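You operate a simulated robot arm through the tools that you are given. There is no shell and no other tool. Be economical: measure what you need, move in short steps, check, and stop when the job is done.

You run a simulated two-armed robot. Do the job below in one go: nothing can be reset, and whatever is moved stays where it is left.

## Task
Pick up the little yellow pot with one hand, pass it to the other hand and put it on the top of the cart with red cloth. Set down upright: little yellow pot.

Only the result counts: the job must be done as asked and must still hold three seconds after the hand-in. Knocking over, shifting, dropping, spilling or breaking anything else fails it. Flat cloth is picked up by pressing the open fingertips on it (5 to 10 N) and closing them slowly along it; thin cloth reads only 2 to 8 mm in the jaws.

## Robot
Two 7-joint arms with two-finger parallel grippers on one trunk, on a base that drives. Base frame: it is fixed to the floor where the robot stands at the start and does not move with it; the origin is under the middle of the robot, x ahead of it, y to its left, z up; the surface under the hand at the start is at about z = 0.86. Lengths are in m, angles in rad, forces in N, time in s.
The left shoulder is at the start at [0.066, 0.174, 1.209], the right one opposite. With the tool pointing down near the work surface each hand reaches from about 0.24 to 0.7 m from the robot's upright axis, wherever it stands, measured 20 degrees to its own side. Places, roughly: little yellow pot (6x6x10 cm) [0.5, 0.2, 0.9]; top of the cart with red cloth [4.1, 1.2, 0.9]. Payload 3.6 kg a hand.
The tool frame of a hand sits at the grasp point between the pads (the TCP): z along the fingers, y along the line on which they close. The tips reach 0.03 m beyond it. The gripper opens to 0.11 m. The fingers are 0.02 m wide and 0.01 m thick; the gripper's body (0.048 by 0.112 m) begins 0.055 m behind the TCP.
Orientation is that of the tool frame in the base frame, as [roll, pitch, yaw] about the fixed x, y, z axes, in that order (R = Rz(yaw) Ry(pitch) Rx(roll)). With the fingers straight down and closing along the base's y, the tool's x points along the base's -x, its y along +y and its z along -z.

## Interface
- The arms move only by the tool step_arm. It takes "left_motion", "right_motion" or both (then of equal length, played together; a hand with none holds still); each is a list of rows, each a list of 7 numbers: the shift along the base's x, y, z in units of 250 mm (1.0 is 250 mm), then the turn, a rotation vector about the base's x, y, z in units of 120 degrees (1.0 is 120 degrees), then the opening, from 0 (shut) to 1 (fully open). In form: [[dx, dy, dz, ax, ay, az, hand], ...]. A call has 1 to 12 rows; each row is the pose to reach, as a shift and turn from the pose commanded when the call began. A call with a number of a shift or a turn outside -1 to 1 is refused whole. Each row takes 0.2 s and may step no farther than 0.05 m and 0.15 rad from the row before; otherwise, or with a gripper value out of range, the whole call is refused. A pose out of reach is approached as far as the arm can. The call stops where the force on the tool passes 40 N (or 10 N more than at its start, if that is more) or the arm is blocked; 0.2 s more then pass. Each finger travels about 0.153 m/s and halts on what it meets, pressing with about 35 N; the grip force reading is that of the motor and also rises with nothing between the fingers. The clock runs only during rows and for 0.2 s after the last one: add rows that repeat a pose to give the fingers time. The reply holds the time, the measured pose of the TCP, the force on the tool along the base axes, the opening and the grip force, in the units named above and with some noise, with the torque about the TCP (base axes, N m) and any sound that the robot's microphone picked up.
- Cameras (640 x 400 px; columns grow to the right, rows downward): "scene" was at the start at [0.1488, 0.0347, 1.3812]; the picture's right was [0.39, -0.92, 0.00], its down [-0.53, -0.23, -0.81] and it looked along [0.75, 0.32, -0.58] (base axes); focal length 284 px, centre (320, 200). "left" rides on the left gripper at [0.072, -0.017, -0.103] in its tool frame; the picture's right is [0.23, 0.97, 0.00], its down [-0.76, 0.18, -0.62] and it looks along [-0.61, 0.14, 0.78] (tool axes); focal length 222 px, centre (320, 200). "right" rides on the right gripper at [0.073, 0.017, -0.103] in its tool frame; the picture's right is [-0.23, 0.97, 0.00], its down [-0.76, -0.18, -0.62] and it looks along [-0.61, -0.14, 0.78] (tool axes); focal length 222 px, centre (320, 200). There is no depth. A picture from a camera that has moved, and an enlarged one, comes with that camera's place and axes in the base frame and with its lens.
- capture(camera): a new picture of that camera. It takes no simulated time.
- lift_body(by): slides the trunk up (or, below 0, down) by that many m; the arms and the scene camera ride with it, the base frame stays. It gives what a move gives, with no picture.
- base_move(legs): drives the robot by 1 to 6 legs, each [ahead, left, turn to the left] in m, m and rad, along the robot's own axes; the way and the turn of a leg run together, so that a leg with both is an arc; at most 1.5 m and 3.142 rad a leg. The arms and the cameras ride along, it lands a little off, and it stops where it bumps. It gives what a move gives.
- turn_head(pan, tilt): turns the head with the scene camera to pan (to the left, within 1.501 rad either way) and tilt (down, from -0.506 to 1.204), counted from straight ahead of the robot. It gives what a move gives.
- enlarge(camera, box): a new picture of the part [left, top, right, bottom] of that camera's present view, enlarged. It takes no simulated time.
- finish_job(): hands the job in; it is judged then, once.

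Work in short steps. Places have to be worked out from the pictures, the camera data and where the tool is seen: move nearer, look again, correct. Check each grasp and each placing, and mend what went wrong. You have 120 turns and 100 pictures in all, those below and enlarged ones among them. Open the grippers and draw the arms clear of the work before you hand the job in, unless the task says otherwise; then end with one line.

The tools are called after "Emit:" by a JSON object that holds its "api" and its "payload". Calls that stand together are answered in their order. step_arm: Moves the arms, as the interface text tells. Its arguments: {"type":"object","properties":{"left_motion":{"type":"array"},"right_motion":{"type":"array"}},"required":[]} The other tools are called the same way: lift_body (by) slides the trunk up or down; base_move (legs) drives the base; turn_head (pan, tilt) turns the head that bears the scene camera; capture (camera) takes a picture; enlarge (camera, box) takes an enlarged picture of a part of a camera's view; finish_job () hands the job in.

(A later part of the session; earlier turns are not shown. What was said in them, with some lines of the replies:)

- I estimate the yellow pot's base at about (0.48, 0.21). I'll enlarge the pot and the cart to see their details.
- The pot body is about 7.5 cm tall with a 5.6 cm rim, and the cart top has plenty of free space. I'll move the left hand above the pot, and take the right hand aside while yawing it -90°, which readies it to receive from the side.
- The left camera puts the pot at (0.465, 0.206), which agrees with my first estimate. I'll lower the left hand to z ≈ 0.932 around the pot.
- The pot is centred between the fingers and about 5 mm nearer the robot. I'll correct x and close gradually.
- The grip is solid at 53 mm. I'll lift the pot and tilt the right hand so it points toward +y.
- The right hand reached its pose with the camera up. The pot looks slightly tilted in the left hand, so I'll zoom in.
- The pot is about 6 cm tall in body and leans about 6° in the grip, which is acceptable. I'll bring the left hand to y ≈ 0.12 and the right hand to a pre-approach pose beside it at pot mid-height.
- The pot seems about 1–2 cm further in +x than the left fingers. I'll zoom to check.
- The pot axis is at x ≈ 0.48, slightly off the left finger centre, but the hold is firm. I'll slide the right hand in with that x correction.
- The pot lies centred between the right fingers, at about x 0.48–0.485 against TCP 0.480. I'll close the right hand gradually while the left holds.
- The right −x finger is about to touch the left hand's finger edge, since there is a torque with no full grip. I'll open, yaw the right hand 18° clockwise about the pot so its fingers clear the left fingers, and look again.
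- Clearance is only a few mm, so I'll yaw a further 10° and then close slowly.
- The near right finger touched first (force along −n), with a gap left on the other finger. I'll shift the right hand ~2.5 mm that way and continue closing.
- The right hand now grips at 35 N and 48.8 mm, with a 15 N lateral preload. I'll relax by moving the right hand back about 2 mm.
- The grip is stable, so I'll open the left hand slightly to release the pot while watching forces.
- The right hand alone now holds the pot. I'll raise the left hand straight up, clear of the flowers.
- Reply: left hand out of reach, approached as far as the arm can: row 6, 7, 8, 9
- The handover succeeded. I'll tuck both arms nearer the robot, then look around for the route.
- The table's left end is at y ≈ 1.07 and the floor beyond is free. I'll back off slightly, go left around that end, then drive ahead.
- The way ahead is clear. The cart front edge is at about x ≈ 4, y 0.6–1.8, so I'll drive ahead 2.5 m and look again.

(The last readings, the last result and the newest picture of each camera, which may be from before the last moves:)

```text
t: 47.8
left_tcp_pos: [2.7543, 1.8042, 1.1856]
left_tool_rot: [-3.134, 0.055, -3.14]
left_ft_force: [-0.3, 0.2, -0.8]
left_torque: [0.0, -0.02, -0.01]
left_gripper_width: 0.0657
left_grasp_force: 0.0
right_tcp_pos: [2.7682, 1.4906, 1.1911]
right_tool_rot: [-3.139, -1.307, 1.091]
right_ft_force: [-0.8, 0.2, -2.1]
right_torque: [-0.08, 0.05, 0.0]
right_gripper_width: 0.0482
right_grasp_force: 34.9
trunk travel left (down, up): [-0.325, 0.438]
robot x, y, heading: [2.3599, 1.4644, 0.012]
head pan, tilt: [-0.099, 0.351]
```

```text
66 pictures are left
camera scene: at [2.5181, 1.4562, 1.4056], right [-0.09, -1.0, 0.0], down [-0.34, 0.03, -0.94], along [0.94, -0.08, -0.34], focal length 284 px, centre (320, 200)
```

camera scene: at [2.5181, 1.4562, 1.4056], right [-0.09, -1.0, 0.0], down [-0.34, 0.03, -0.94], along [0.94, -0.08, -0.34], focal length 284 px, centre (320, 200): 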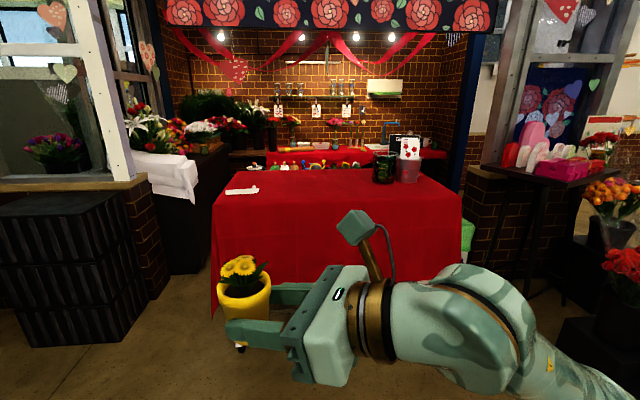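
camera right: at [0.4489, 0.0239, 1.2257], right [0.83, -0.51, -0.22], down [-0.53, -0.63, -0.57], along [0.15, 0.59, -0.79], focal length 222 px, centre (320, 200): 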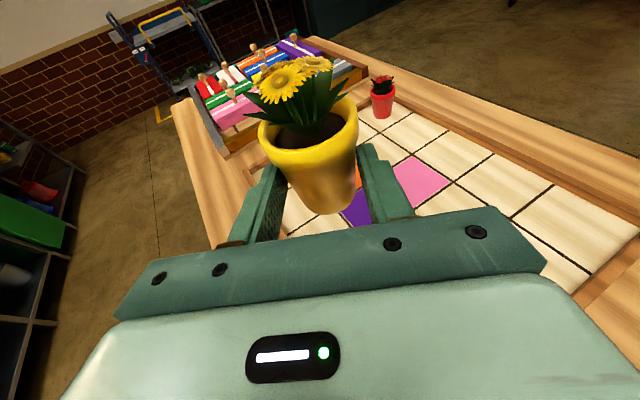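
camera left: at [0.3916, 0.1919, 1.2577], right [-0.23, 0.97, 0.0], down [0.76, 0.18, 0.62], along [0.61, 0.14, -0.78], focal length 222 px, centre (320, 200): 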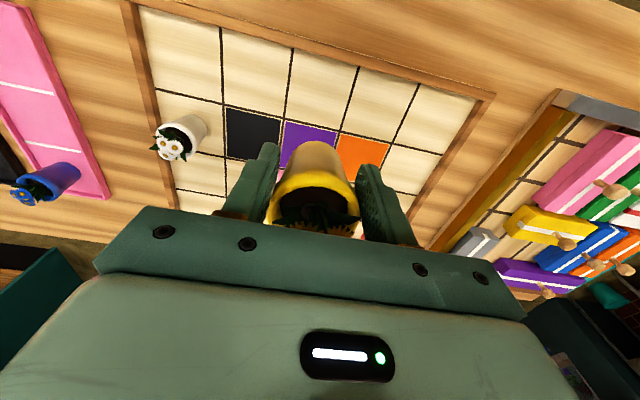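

The cart top spans roughly x 3.85–4.45, y 0.63–1.87, and its middle is free. I'll drive to about x = 3.4, y = 1.26.

Emit:
{"api": "base_move", "payload": {"legs": [[0.6, -0.2, -0.012], [0.43, 0, 0]]}}

Emit:
{"api": "turn_head", "payload": {"pan": 0.0, "tilt": 0.6}}

Emit:
{"api": "capture", "payload": {"camera": "scene"}}

Emit:
{"api": "capture", "payload": {"camera": "left"}}

```text
t: 53.6
left_tcp_pos: [3.7775, 1.6148, 1.1855]
left_tool_rot: [-3.135, 0.056, -3.137]
left_ft_force: [0.3, 0.9, 0.8]
left_torque: [0.01, 0.02, 0.01]
left_gripper_width: 0.0659
left_grasp_force: 0.0
right_tcp_pos: [3.7927, 1.3007, 1.1897]
right_tool_rot: [-3.137, -1.308, 1.096]
right_ft_force: [0.3, -0.3, -3.6]
right_torque: [-0.08, 0.03, 0.0]
right_gripper_width: 0.0482
right_grasp_force: 35.2
trunk travel left (down, up): [-0.325, 0.438]
robot x, y, heading: [3.3798, 1.2723, 0.013]
head pan, tilt: [-0.099, 0.351]
```

```text
t: 54.3
left_tcp_pos: [3.7766, 1.6138, 1.186]
left_tool_rot: [-3.135, 0.055, -3.137]
left_ft_force: [-0.2, -0.7, -0.3]
left_torque: [-0.01, 0.01, 0.01]
left_gripper_width: 0.0662
left_grasp_force: 0.1
right_tcp_pos: [3.7924, 1.3014, 1.1904]
right_tool_rot: [-3.139, -1.306, 1.094]
right_ft_force: [-0.4, 0.3, -3.2]
right_torque: [-0.09, 0.04, 0.01]
right_gripper_width: 0.0479
right_grasp_force: 35.2
trunk travel left (down, up): [-0.325, 0.438]
robot x, y, heading: [3.3828, 1.2737, 0.015]
head pan, tilt: [0.0, 0.6]
```

```text
65 pictures are left
camera scene: at [3.5381, 1.2744, 1.3829], right [0.01, -1.0, 0.0], down [-0.56, -0.01, -0.83], along [0.83, 0.01, -0.56], focal length 284 px, centre (320, 200)
```

scene: 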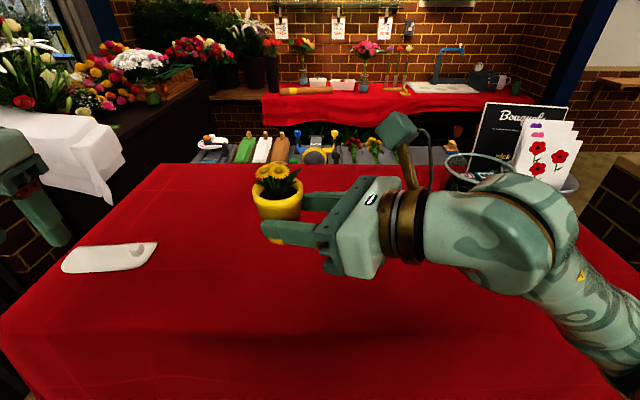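

```text
64 pictures are left
camera left: at [3.6992, 1.5993, 1.286], right [-0.23, 0.97, -0.02], down [0.72, 0.19, 0.66], along [0.65, 0.14, -0.75], focal length 222 px, centre (320, 200)
```

left: 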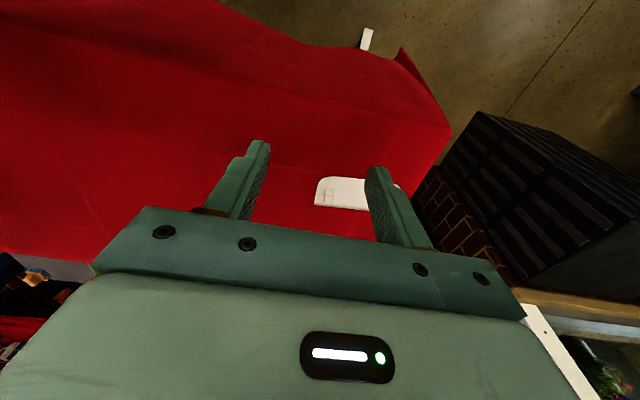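

The cart top below is free. I'll move the right hand forward over it by 0.21 m and lower partway.

Emit:
{"api": "step_arm", "payload": {"right_motion": [[0.12, 0, 0, 0, 0, 0, 0.3], [0.24, 0, 0, 0, 0, 0, 0.3], [0.36, 0, 0, 0, 0, 0, 0.3], [0.48, 0, 0, 0, 0, 0, 0.3], [0.6, 0, 0, 0, 0, 0, 0.3], [0.72, 0, -0.1, 0, 0, 0, 0.3], [0.84, 0, -0.2, 0, 0, 0, 0.3], [0.84, 0, -0.32, 0, 0, 0, 0.3], [0.84, 0, -0.44, 0, 0, 0, 0.3], [0.84, 0, -0.56, 0, 0, 0, 0.3], [0.84, 0, -0.66, 0, 0, 0, 0.3], [0.84, 0, -0.76, 0, 0, 0, 0.3]]}}

Emit:
{"api": "capture", "payload": {"camera": "scene"}}

Emit:
{"api": "capture", "payload": {"camera": "right"}}

```text
t: 56.9
left_tcp_pos: [3.7783, 1.615, 1.1856]
left_tool_rot: [-3.136, 0.053, -3.137]
left_ft_force: [-0.5, -0.1, 0.0]
left_torque: [-0.02, -0.03, 0.0]
left_gripper_width: 0.0658
left_grasp_force: 0.0
right_tcp_pos: [4.0025, 1.3008, 0.9983]
right_tool_rot: [-3.137, -1.309, 1.094]
right_ft_force: [0.1, -0.4, -3.3]
right_torque: [-0.08, 0.02, -0.01]
right_gripper_width: 0.0481
right_grasp_force: 35.3
trunk travel left (down, up): [-0.325, 0.438]
robot x, y, heading: [3.3806, 1.2741, 0.013]
head pan, tilt: [0.0, 0.6]
```

```text
63 pictures are left
camera scene: at [3.5387, 1.2745, 1.3828], right [0.01, -1.0, 0.0], down [-0.57, -0.01, -0.82], along [0.82, 0.01, -0.57], focal length 284 px, centre (320, 200)
```

scene: 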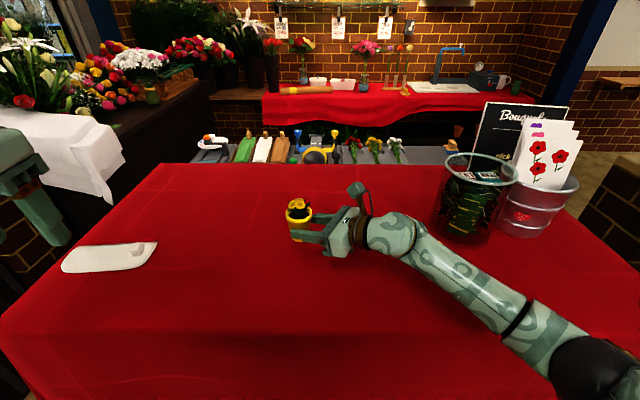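

```text
62 pictures are left
camera right: at [3.9808, 1.2217, 1.0943], right [0.84, -0.5, -0.22], down [-0.52, -0.63, -0.57], along [0.15, 0.6, -0.79], focal length 222 px, centre (320, 200)
```

right: 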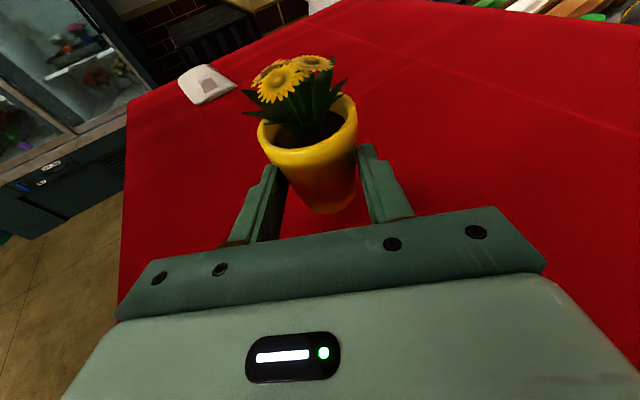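

About 6 cm of drop remains. I'll zoom on the pot to judge its tilt and height above the cloth.

Emit:
{"api": "enlarge", "payload": {"camera": "scene", "box": [240, 180, 368, 260]}}

Emit:
{"api": "step_arm", "payload": {"right_motion": [[0, 0, -0.05, 0, 0, 0, 0.3], [0, 0, -0.1, 0, 0, 0, 0.3], [0, 0, -0.14, 0, 0, 0, 0.3]]}}

Emit:
{"api": "capture", "payload": {"camera": "right"}}

Emit:
{"api": "enlarge", "payload": {"camera": "scene", "box": [240, 180, 432, 300]}}

```text
5.00 times, centred on (304, 220) of scene
camera zoom: at [3.5387, 1.2745, 1.3828], right [0.01, -1.0, 0.0], down [-0.57, -0.01, -0.82], along [0.82, 0.01, -0.57], focal length 1419 px, centre (400, 100)
```

zoom: 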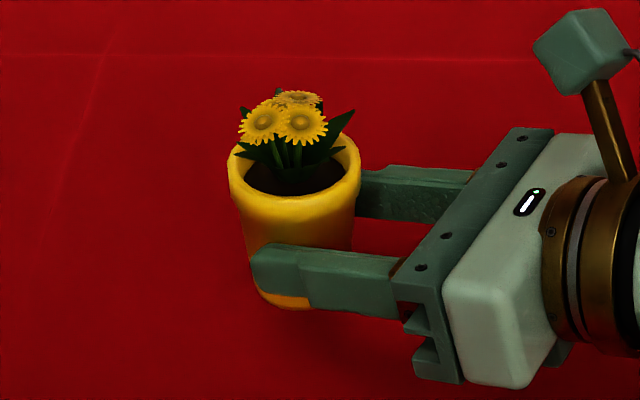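

```text
t: 57.7
left_tcp_pos: [3.7774, 1.6139, 1.1861]
left_tool_rot: [-3.135, 0.057, -3.136]
left_ft_force: [0.8, -0.5, 0.1]
left_torque: [0.03, -0.01, 0.01]
left_gripper_width: 0.0658
left_grasp_force: 0.1
right_tcp_pos: [4.002, 1.3004, 0.9671]
right_tool_rot: [3.134, -1.312, 1.104]
right_ft_force: [0.9, -1.4, 7.0]
right_torque: [0.24, 0.05, -0.03]
right_gripper_width: 0.0479
right_grasp_force: 35.3
trunk travel left (down, up): [-0.325, 0.438]
robot x, y, heading: [3.3808, 1.2742, 0.007]
head pan, tilt: [0.0, 0.6]
```

```text
60 pictures are left
camera right: at [3.9799, 1.2216, 1.0631], right [0.84, -0.5, -0.22], down [-0.52, -0.63, -0.58], along [0.15, 0.6, -0.79], focal length 222 px, centre (320, 200)
```

right: 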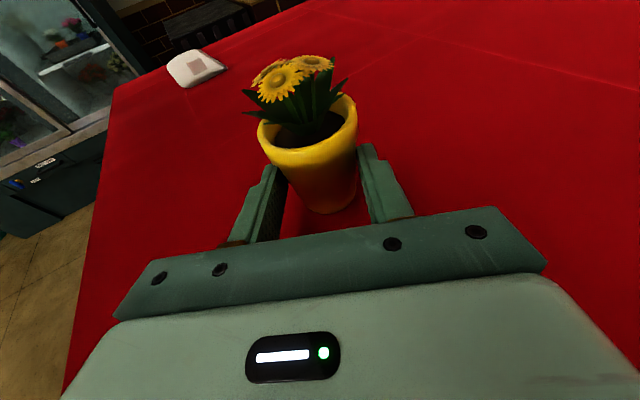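

```text
3.33 times, centred on (336, 240) of scene
camera zoom: at [3.5373, 1.2742, 1.3832], right [0.01, -1.0, 0.0], down [-0.56, -0.01, -0.83], along [0.82, 0.01, -0.56], focal length 946 px, centre (267, 67)
```

zoom: 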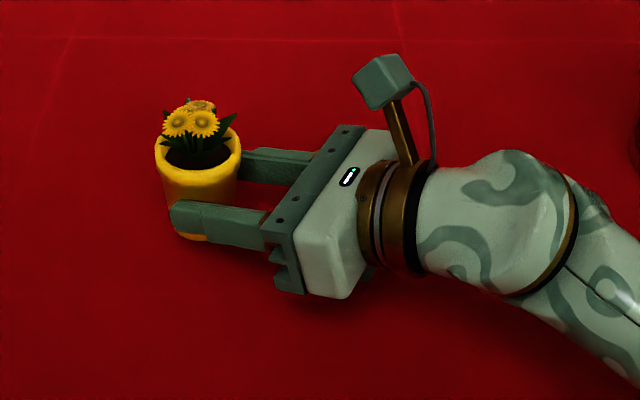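

The force jumped +10 N up with a torque matching a contact at the pot, so the pot base is on the cloth. I'll ease 2 mm of press and open slowly.

Emit:
{"api": "step_arm", "payload": {"right_motion": [[0, 0, 0.006, 0, 0, 0, 0.3], [0, 0, 0.008, 0, 0, 0, 0.43], [0, 0, 0.008, 0, 0, 0, 0.46], [0, 0, 0.008, 0, 0, 0, 0.5], [0, 0, 0.008, 0, 0, 0, 0.6], [0, 0, 0.008, 0, 0, 0, 0.7], [0, 0, 0.008, 0, 0, 0, 0.8], [0, 0, 0.008, 0, 0, 0, 0.8]]}}

Emit:
{"api": "capture", "payload": {"camera": "right"}}

Emit:
{"api": "enlarge", "payload": {"camera": "scene", "box": [240, 180, 432, 300]}}

```text
t: 59.5
left_tcp_pos: [3.7775, 1.6148, 1.1847]
left_tool_rot: [-3.134, 0.055, -3.139]
left_ft_force: [-0.4, -0.2, -0.2]
left_torque: [-0.01, 0.0, -0.01]
left_gripper_width: 0.0661
left_grasp_force: 0.1
right_tcp_pos: [4.0016, 1.3016, 0.9666]
right_tool_rot: [3.141, -1.308, 1.097]
right_ft_force: [0.2, -0.2, 0.5]
right_torque: [-0.01, -0.01, -0.01]
right_gripper_width: 0.088
right_grasp_force: 0.1
trunk travel left (down, up): [-0.325, 0.438]
robot x, y, heading: [3.3797, 1.2684, 0.019]
head pan, tilt: [0.0, 0.6]
```

```text
58 pictures are left
camera right: at [3.9802, 1.2214, 1.0631], right [0.84, -0.5, -0.22], down [-0.52, -0.63, -0.57], along [0.15, 0.6, -0.79], focal length 222 px, centre (320, 200)
```

right: 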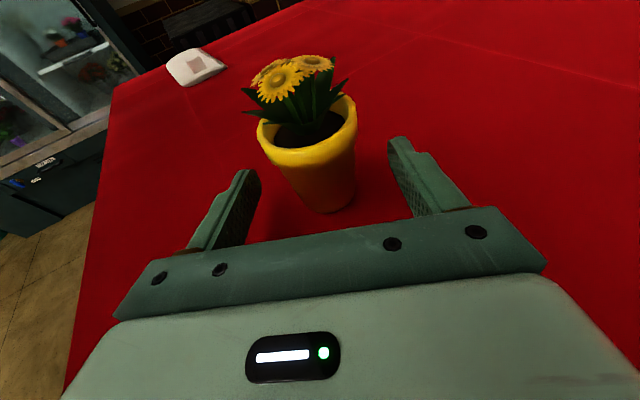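

```text
3.33 times, centred on (336, 240) of scene
camera zoom: at [3.538, 1.2744, 1.3829], right [0.01, -1.0, 0.0], down [-0.57, -0.01, -0.82], along [0.82, 0.01, -0.57], focal length 946 px, centre (267, 67)
```

zoom: 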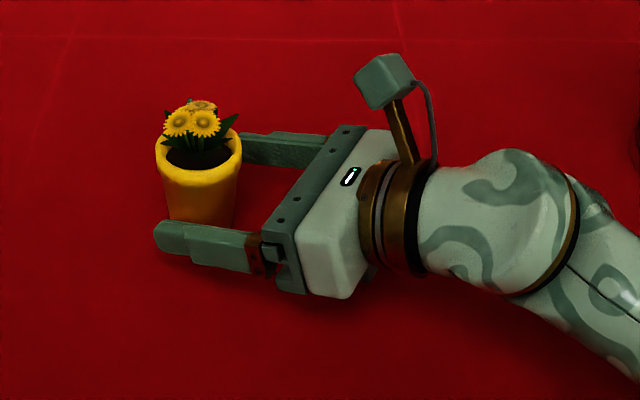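

The pot stands upright by itself. I'll withdraw the right hand backwards along its fingers 7.5 cm, then lift it clear and back.

Emit:
{"api": "step_arm", "payload": {"right_motion": [[-0.028, -0.054, 0.016, 0, 0, 0, 0.9], [-0.056, -0.108, 0.032, 0, 0, 0, 0.9], [-0.084, -0.162, 0.048, 0, 0, 0, 0.9], [-0.112, -0.216, 0.064, 0, 0, 0, 0.9], [-0.14, -0.27, 0.08, 0, 0, 0, 0.9], [-0.16, -0.28, 0.2, 0, 0, 0, 0.9], [-0.2, -0.28, 0.36, 0, 0, 0, 0.9], [-0.25, -0.28, 0.52, 0, 0, 0, 0.9], [-0.35, -0.28, 0.66, 0, 0, 0, 0.9], [-0.5, -0.28, 0.76, 0, 0, 0, 0.9], [-0.66, -0.28, 0.8, 0, 0, 0, 0.9], [-0.84, -0.28, 0.8, 0, 0, 0, 0.9]]}}

Emit:
{"api": "capture", "payload": {"camera": "scene"}}

Emit:
{"api": "enlarge", "payload": {"camera": "scene", "box": [240, 180, 368, 260]}}

```text
t: 62.1
left_tcp_pos: [3.7769, 1.6144, 1.1862]
left_tool_rot: [-3.134, 0.058, -3.138]
left_ft_force: [-0.6, -0.7, 0.3]
left_torque: [0.03, -0.02, 0.0]
left_gripper_width: 0.066
left_grasp_force: 0.1
right_tcp_pos: [3.7915, 1.23, 1.1684]
right_tool_rot: [3.139, -1.308, 1.098]
right_ft_force: [0.3, 0.3, -0.2]
right_torque: [0.01, 0.01, -0.02]
right_gripper_width: 0.0989
right_grasp_force: 0.0
trunk travel left (down, up): [-0.325, 0.438]
robot x, y, heading: [3.3819, 1.2734, 0.013]
head pan, tilt: [0.0, 0.6]
```

```text
56 pictures are left
camera scene: at [3.5371, 1.2742, 1.383], right [0.01, -1.0, 0.0], down [-0.56, -0.01, -0.83], along [0.83, 0.01, -0.56], focal length 284 px, centre (320, 200)
```

scene: 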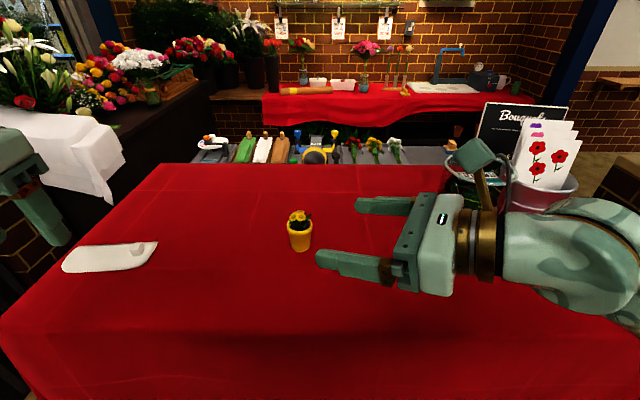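

```text
5.00 times, centred on (304, 220) of scene
camera zoom: at [3.5371, 1.2742, 1.383], right [0.01, -1.0, 0.0], down [-0.56, -0.01, -0.83], along [0.83, 0.01, -0.56], focal length 1419 px, centre (400, 100)
```

zoom: 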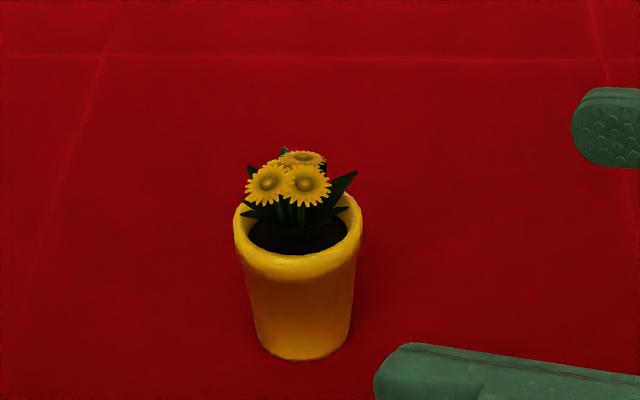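

The pot stands upright on the red cloth, both hands are open and clear of it, and nothing else was disturbed. I'm handing the job in.

Emit:
{"api": "finish_job", "payload": {}}

```text
The job is handed in.
```

The little yellow pot was picked up with the left hand, passed to the right hand, and now stands upright on top of the cart with the red cloth.
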